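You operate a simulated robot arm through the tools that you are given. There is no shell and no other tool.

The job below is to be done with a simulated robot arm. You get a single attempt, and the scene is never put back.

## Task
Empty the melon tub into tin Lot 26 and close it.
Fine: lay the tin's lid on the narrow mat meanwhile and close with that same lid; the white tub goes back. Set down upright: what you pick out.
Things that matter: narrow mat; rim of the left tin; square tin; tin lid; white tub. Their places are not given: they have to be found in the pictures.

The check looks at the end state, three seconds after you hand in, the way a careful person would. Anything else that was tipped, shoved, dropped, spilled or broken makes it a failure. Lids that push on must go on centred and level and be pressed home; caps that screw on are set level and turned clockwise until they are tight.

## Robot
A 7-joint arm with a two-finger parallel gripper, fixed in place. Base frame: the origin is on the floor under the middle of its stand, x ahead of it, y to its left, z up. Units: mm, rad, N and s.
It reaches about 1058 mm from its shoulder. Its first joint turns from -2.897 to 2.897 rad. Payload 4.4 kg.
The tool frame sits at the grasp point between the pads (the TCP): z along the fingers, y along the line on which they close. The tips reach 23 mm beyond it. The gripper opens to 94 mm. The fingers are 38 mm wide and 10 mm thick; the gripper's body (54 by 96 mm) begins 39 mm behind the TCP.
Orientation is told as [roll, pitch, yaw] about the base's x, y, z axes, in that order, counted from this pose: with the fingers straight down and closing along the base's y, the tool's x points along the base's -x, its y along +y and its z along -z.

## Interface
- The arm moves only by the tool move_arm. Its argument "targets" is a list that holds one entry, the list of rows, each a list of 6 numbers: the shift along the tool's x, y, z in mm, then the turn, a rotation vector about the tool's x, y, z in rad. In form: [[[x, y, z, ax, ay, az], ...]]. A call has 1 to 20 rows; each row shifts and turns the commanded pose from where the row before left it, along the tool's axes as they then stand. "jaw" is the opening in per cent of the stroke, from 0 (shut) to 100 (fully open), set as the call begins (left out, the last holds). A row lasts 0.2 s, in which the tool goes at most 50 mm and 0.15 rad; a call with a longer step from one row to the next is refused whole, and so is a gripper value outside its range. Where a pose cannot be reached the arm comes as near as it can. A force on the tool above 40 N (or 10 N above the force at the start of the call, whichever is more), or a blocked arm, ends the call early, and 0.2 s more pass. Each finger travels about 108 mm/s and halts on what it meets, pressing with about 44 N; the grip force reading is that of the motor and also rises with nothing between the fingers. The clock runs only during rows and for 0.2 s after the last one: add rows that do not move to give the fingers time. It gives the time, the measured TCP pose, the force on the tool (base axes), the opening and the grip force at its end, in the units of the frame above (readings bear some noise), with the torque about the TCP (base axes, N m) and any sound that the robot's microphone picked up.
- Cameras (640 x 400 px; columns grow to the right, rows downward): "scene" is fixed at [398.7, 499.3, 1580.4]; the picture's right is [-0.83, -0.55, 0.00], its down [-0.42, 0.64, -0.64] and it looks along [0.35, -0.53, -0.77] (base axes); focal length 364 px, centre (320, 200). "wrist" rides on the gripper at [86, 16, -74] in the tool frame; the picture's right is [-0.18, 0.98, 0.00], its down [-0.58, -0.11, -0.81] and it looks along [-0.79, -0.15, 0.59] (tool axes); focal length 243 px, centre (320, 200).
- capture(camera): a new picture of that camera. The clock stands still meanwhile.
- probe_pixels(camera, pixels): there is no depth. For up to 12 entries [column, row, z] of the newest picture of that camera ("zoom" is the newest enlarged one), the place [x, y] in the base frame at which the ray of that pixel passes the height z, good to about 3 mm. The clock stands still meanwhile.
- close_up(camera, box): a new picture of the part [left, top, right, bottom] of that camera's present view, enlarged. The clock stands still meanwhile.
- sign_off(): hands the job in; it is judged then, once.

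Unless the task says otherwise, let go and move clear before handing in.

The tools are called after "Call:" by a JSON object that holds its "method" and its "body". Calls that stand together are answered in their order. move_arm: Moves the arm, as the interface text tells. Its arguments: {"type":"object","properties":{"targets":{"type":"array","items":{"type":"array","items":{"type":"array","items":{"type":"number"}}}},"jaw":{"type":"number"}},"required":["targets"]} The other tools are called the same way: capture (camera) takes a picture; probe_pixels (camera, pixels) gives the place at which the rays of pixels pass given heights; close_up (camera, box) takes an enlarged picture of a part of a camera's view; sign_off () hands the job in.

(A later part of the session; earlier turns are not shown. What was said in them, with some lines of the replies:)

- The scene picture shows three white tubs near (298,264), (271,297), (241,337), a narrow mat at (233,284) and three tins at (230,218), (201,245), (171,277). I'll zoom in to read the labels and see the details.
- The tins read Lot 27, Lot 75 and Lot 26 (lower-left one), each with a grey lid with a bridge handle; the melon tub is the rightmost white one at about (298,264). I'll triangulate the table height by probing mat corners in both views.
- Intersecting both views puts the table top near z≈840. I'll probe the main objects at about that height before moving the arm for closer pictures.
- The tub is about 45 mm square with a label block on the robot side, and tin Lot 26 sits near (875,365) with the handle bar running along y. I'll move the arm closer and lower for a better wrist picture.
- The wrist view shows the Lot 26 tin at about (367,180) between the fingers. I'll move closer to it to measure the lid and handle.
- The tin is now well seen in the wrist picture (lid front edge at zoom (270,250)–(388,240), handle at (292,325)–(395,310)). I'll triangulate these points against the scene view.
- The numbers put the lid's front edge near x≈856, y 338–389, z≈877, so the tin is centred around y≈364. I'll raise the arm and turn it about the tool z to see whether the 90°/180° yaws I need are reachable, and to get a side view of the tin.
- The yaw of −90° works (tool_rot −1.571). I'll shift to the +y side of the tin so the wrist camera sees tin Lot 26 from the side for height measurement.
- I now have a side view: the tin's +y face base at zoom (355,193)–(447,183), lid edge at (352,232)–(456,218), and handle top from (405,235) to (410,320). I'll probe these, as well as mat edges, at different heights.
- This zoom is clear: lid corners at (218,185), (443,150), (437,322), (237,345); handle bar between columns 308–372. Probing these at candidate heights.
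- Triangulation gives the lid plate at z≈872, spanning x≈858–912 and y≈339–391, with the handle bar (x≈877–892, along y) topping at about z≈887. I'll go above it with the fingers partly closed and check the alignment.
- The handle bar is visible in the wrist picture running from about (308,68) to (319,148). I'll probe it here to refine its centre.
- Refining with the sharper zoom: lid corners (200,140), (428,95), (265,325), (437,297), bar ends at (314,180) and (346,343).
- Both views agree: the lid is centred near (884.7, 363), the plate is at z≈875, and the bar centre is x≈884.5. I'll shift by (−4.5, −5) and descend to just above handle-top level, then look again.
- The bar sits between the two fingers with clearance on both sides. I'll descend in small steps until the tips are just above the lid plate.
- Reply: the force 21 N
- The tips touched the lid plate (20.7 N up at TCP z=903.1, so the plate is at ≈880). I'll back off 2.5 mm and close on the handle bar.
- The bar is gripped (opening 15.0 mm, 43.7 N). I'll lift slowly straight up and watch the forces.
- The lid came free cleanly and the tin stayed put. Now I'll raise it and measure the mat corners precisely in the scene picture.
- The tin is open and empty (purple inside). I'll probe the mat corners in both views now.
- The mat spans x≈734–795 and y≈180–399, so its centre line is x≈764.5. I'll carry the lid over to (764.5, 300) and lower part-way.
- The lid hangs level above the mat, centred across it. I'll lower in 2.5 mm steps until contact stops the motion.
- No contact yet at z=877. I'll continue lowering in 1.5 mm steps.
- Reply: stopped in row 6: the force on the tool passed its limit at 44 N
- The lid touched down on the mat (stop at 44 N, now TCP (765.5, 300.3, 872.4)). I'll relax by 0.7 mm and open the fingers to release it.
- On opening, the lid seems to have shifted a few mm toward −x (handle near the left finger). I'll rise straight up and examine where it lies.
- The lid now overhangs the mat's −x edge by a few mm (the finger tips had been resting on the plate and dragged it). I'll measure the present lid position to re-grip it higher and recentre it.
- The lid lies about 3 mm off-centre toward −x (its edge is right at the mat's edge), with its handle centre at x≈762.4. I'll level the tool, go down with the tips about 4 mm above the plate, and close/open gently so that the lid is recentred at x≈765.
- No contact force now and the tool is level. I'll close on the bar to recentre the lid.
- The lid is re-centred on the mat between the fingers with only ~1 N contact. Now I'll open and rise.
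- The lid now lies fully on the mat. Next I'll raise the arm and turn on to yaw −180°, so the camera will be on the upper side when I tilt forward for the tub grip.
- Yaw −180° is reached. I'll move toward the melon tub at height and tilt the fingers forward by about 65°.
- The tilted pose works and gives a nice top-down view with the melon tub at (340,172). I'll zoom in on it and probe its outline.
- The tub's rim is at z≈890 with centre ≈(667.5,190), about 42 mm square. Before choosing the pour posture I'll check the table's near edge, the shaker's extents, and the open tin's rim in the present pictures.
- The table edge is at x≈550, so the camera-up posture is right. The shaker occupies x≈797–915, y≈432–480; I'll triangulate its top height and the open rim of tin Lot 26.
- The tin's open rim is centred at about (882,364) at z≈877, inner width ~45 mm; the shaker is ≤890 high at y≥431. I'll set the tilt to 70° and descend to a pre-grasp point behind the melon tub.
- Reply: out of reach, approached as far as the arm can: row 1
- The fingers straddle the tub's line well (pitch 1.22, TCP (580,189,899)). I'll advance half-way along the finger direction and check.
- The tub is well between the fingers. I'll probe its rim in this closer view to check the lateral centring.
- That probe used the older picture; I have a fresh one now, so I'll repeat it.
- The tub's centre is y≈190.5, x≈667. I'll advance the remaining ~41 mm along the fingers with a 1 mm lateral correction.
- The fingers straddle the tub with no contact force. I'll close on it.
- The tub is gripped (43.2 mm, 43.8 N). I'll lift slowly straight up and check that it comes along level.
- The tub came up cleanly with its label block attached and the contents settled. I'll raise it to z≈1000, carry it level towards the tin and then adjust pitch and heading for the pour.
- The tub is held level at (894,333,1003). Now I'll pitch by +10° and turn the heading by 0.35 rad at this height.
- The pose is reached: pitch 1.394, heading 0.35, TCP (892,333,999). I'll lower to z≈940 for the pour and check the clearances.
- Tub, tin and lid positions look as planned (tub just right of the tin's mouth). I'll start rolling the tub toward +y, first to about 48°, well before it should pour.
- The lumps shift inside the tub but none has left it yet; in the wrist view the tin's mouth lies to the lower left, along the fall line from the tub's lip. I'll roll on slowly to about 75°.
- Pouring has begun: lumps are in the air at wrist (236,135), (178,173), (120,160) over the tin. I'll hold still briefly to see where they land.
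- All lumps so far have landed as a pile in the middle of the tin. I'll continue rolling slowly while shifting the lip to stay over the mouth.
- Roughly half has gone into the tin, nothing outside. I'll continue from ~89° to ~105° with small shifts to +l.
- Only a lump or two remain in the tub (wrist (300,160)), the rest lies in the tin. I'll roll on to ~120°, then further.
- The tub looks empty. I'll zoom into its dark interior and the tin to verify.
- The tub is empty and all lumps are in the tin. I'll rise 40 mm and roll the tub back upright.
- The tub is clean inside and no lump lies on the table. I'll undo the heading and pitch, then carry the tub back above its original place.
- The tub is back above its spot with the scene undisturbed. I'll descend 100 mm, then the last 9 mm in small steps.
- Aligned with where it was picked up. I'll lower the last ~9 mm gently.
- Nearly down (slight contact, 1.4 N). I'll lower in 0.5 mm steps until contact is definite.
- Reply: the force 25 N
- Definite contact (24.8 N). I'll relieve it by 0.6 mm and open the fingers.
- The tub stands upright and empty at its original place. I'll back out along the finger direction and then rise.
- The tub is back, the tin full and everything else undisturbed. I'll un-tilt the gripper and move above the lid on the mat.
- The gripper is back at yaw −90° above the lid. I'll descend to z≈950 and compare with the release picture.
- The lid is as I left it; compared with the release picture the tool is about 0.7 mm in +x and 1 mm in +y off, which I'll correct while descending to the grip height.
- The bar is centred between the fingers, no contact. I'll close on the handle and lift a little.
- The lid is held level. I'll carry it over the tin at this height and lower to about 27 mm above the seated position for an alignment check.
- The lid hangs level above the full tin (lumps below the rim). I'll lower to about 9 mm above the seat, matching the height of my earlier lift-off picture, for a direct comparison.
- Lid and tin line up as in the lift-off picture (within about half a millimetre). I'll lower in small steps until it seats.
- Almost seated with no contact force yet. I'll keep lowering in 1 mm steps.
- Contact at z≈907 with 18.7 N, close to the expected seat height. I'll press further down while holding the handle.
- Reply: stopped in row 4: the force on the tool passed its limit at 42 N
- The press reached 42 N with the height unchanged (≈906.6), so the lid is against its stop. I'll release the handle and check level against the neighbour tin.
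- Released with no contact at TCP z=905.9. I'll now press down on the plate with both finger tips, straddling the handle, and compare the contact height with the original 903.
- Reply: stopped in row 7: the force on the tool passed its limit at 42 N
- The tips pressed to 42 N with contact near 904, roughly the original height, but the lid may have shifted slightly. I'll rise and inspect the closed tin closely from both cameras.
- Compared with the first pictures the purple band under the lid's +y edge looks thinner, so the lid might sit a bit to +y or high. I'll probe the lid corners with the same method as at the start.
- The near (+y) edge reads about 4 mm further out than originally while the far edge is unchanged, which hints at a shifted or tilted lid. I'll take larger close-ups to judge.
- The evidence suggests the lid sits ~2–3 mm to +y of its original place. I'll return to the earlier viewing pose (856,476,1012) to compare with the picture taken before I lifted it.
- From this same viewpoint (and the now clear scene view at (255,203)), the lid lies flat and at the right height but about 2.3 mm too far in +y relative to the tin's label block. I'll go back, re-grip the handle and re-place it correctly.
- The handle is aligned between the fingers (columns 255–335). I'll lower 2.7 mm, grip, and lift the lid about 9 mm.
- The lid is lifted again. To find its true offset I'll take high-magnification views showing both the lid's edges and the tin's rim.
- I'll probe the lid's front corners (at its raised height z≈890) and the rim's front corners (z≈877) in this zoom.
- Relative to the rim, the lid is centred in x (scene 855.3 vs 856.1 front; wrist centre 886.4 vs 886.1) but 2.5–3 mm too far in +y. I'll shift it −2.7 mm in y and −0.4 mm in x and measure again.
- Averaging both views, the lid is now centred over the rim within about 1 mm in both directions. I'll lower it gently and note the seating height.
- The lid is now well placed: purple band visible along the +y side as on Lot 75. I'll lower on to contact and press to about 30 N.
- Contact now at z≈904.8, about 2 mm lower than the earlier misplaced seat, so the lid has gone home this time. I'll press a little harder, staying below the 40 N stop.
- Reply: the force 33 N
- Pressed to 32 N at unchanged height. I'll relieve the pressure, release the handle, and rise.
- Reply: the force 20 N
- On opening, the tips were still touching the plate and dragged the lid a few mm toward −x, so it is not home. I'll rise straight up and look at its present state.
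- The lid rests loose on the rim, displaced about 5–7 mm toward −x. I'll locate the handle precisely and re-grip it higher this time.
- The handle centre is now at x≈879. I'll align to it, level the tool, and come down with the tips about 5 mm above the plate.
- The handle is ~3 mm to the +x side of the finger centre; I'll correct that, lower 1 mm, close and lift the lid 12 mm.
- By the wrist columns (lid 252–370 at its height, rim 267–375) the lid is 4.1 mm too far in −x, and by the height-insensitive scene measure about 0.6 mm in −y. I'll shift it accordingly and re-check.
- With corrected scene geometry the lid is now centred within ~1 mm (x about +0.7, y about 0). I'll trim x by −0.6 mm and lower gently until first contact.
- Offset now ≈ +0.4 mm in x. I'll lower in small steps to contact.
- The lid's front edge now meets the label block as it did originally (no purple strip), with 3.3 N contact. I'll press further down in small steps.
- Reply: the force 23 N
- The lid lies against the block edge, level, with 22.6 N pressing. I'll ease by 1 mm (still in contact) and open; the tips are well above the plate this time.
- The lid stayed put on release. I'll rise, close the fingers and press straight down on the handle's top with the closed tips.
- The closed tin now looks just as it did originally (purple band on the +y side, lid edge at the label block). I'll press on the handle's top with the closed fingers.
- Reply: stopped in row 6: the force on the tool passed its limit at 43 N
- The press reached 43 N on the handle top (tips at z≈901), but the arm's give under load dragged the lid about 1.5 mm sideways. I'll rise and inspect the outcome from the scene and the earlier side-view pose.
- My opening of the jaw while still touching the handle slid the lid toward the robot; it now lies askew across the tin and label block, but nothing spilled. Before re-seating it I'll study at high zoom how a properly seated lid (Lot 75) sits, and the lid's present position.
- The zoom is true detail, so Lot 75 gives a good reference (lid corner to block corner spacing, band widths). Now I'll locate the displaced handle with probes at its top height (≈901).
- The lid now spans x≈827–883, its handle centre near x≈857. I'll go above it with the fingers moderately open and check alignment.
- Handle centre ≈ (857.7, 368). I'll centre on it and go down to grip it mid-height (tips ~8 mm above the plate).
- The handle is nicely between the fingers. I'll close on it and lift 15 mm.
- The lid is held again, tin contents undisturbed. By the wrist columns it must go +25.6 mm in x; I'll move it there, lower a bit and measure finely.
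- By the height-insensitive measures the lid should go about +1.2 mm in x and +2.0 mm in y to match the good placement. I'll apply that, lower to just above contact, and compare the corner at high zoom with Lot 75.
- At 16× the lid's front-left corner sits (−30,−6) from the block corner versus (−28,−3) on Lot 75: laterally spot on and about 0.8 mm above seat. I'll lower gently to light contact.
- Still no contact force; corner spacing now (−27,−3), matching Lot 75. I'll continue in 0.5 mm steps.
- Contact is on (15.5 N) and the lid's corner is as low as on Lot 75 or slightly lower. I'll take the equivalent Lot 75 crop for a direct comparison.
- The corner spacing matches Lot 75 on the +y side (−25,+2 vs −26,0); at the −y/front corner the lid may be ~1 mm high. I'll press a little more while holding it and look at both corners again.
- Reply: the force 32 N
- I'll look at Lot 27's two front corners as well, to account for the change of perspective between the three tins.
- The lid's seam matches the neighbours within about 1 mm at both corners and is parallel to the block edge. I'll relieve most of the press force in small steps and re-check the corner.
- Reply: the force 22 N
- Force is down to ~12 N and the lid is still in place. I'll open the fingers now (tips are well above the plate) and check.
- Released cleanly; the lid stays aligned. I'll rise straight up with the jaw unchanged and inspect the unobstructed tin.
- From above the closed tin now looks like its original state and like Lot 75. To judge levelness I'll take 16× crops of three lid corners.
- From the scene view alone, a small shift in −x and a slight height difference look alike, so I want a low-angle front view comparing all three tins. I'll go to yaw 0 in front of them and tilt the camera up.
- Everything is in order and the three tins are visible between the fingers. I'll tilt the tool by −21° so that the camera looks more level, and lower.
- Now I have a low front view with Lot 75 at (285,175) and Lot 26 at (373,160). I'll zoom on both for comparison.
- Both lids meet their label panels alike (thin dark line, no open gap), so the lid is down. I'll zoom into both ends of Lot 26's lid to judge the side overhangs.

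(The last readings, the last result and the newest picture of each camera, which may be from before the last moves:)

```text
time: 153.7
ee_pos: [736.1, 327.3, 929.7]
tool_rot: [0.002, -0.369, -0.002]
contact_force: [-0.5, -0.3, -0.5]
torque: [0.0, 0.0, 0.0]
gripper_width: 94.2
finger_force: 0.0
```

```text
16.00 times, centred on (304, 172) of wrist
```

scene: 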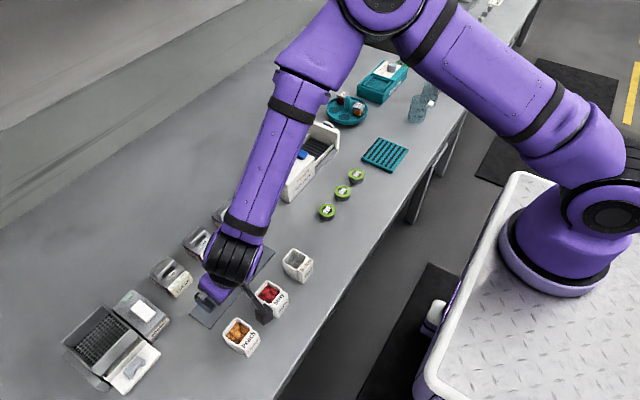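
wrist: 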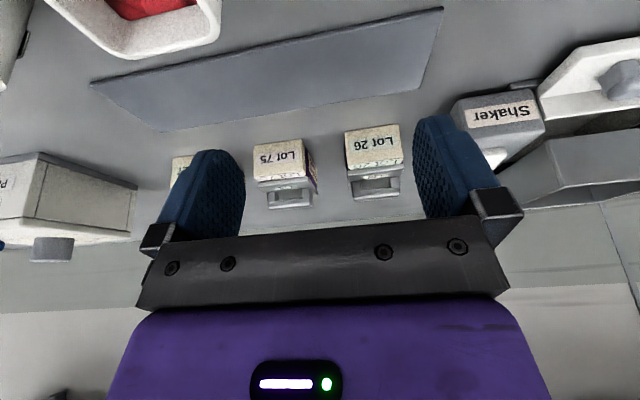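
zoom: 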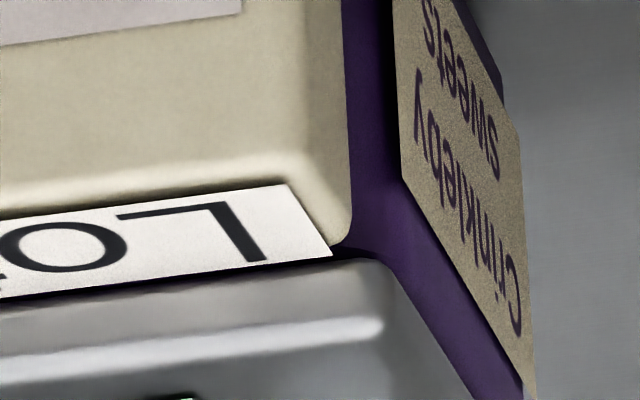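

Panel overhangs are even at both ends (about 3.1 and 3.6 px) with the same thin seam as on Lot 75, so the lid is level, centred and home. I'll retreat upward, clear of everything, and take final pictures.

Call:
{"method": "move_arm", "body": {"targets": [[[-10.7, 0, -28, 0, 0, 0], [-10.7, 0, -28, 0, 0, 0], [-10.7, 0, -28, 0, 0, 0], [-10.7, 0, -28, 0, 0, 0], [-10.7, 0, -28, 0, 0, 0], [0, 0, -20, 0, 0.1222, 0], [30, 0, -10, 0, 0.1222, 0], [30, 0, -10, 0, 0.1221, 0], [40, -20, 0, 0, 0, 0], [40, -20, 0, 0, 0, 0], [40, -20, 0, 0, 0, 0], [0, 0, 0, 0, 0, 0], [0, 0, 0, 0, 0, 0]]]}}

Call:
{"method": "capture", "body": {"camera": "scene"}}

Call:
{"method": "close_up", "body": {"camera": "scene", "box": [140, 190, 340, 315]}}

Call:
{"method": "capture", "body": {"camera": "wrist"}}

```text
time: 156.4
ee_pos: [545.3, 271.3, 1110.9]
tool_rot: [0.0, -0.002, -0.002]
contact_force: [0.1, 0.2, 0.1]
torque: [-0.01, 0.0, 0.0]
gripper_width: 93.9
finger_force: 0.1
```

```text
taken
```

scene: 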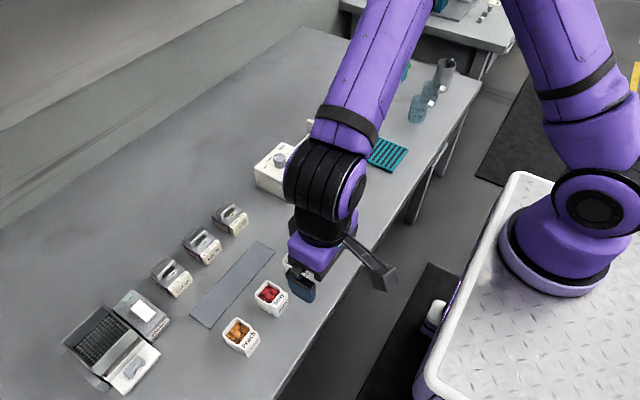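

```text
3.20 times, centred on (240, 252) of scene
```

zoom: 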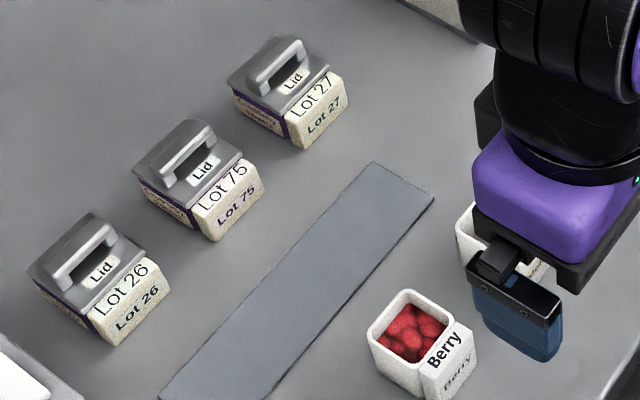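

```text
taken
```

wrist: 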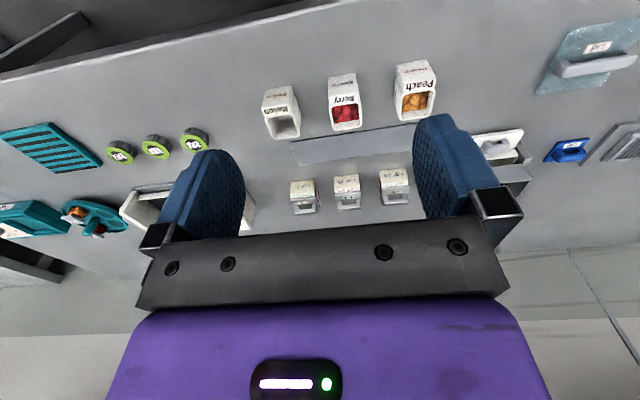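

The whole row looks as at the start, with Lot 26 closed. I'll move the gripper off the tub and compare its position with the first picture.

Call:
{"method": "move_arm", "body": {"targets": [[[20, -30, -30, 0, 0, 0], [20, -30, -30, 0, 0, 0], [0, -35, -30, 0, 0, 0], [0, -35, -30, 0, 0, 0], [0, -35, -20, 0, 0, 0], [0, 0, 0, 0, 0, 0], [0, 0, 0, 0, 0, 0]]]}}

Call:
{"method": "capture", "body": {"camera": "scene"}}

Call:
{"method": "close_up", "body": {"camera": "scene", "box": [260, 230, 340, 290]}}

Call:
{"method": "close_up", "body": {"camera": "scene", "box": [140, 245, 220, 305]}}

```text
time: 158.1
ee_pos: [506.1, 105.5, 1246.1]
tool_rot: [0.0, -0.001, -0.003]
contact_force: [0.4, -0.1, 0.2]
torque: [-0.01, 0.01, -0.02]
gripper_width: 94.0
finger_force: 0.0
```

```text
taken
```

scene: 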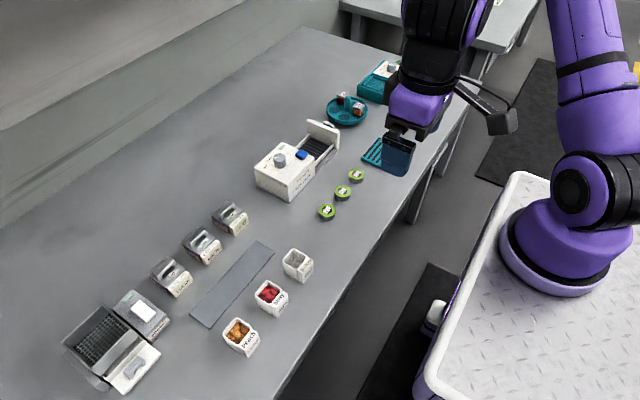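

```text
6.67 times, centred on (300, 260) of scene
```

zoom: 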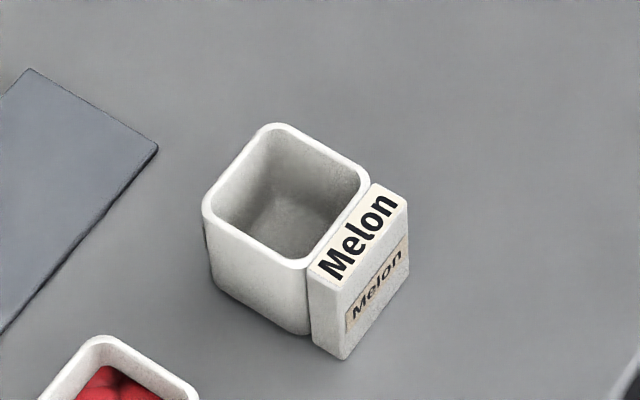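

```text
6.67 times, centred on (180, 275) of scene
```

zoom: 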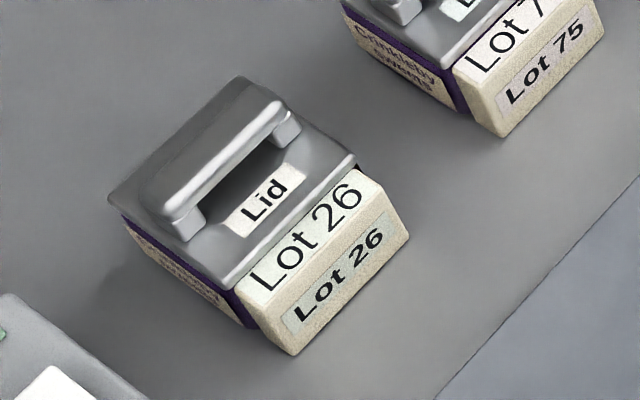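

The tub stands upright and empty within about 1.5 mm of its first position, tin Lot 26 is closed with its own lid, level and centred like the others, and nothing else has moved; the arm is clear. I'll hand in.

Call:
{"method": "sign_off", "body": {}}

```text
The job is handed in.
```

The melon tub has been emptied into tin Lot 26, the tin is closed with its own lid, and the job is handed in.

- **Contents:** All the melon went into the tin. I saw nothing on the table, and the tub is empty inside.
- **Lid:** It took several tries to seat. Twice the opening fingers dragged it out of place. The second time I opened the gripper while still touching the handle, and it slid about 25 mm toward the robot without spilling anything. In the last placement I pressed it down with about 31 N. In the close-ups it sits level and centred to within about 1 mm, with the same seam as Lot 75. It never clicked or locked in; I judged it home by height and seam alone.
- **Mat:** The lid lay on the narrow mat while I poured.
- **Tub:** It is back upright, within about 1.5 mm of where it started.
- **Everything else:** The other tins, tubs, mat and shaker look unchanged in the final pictures, and the arm is clear.
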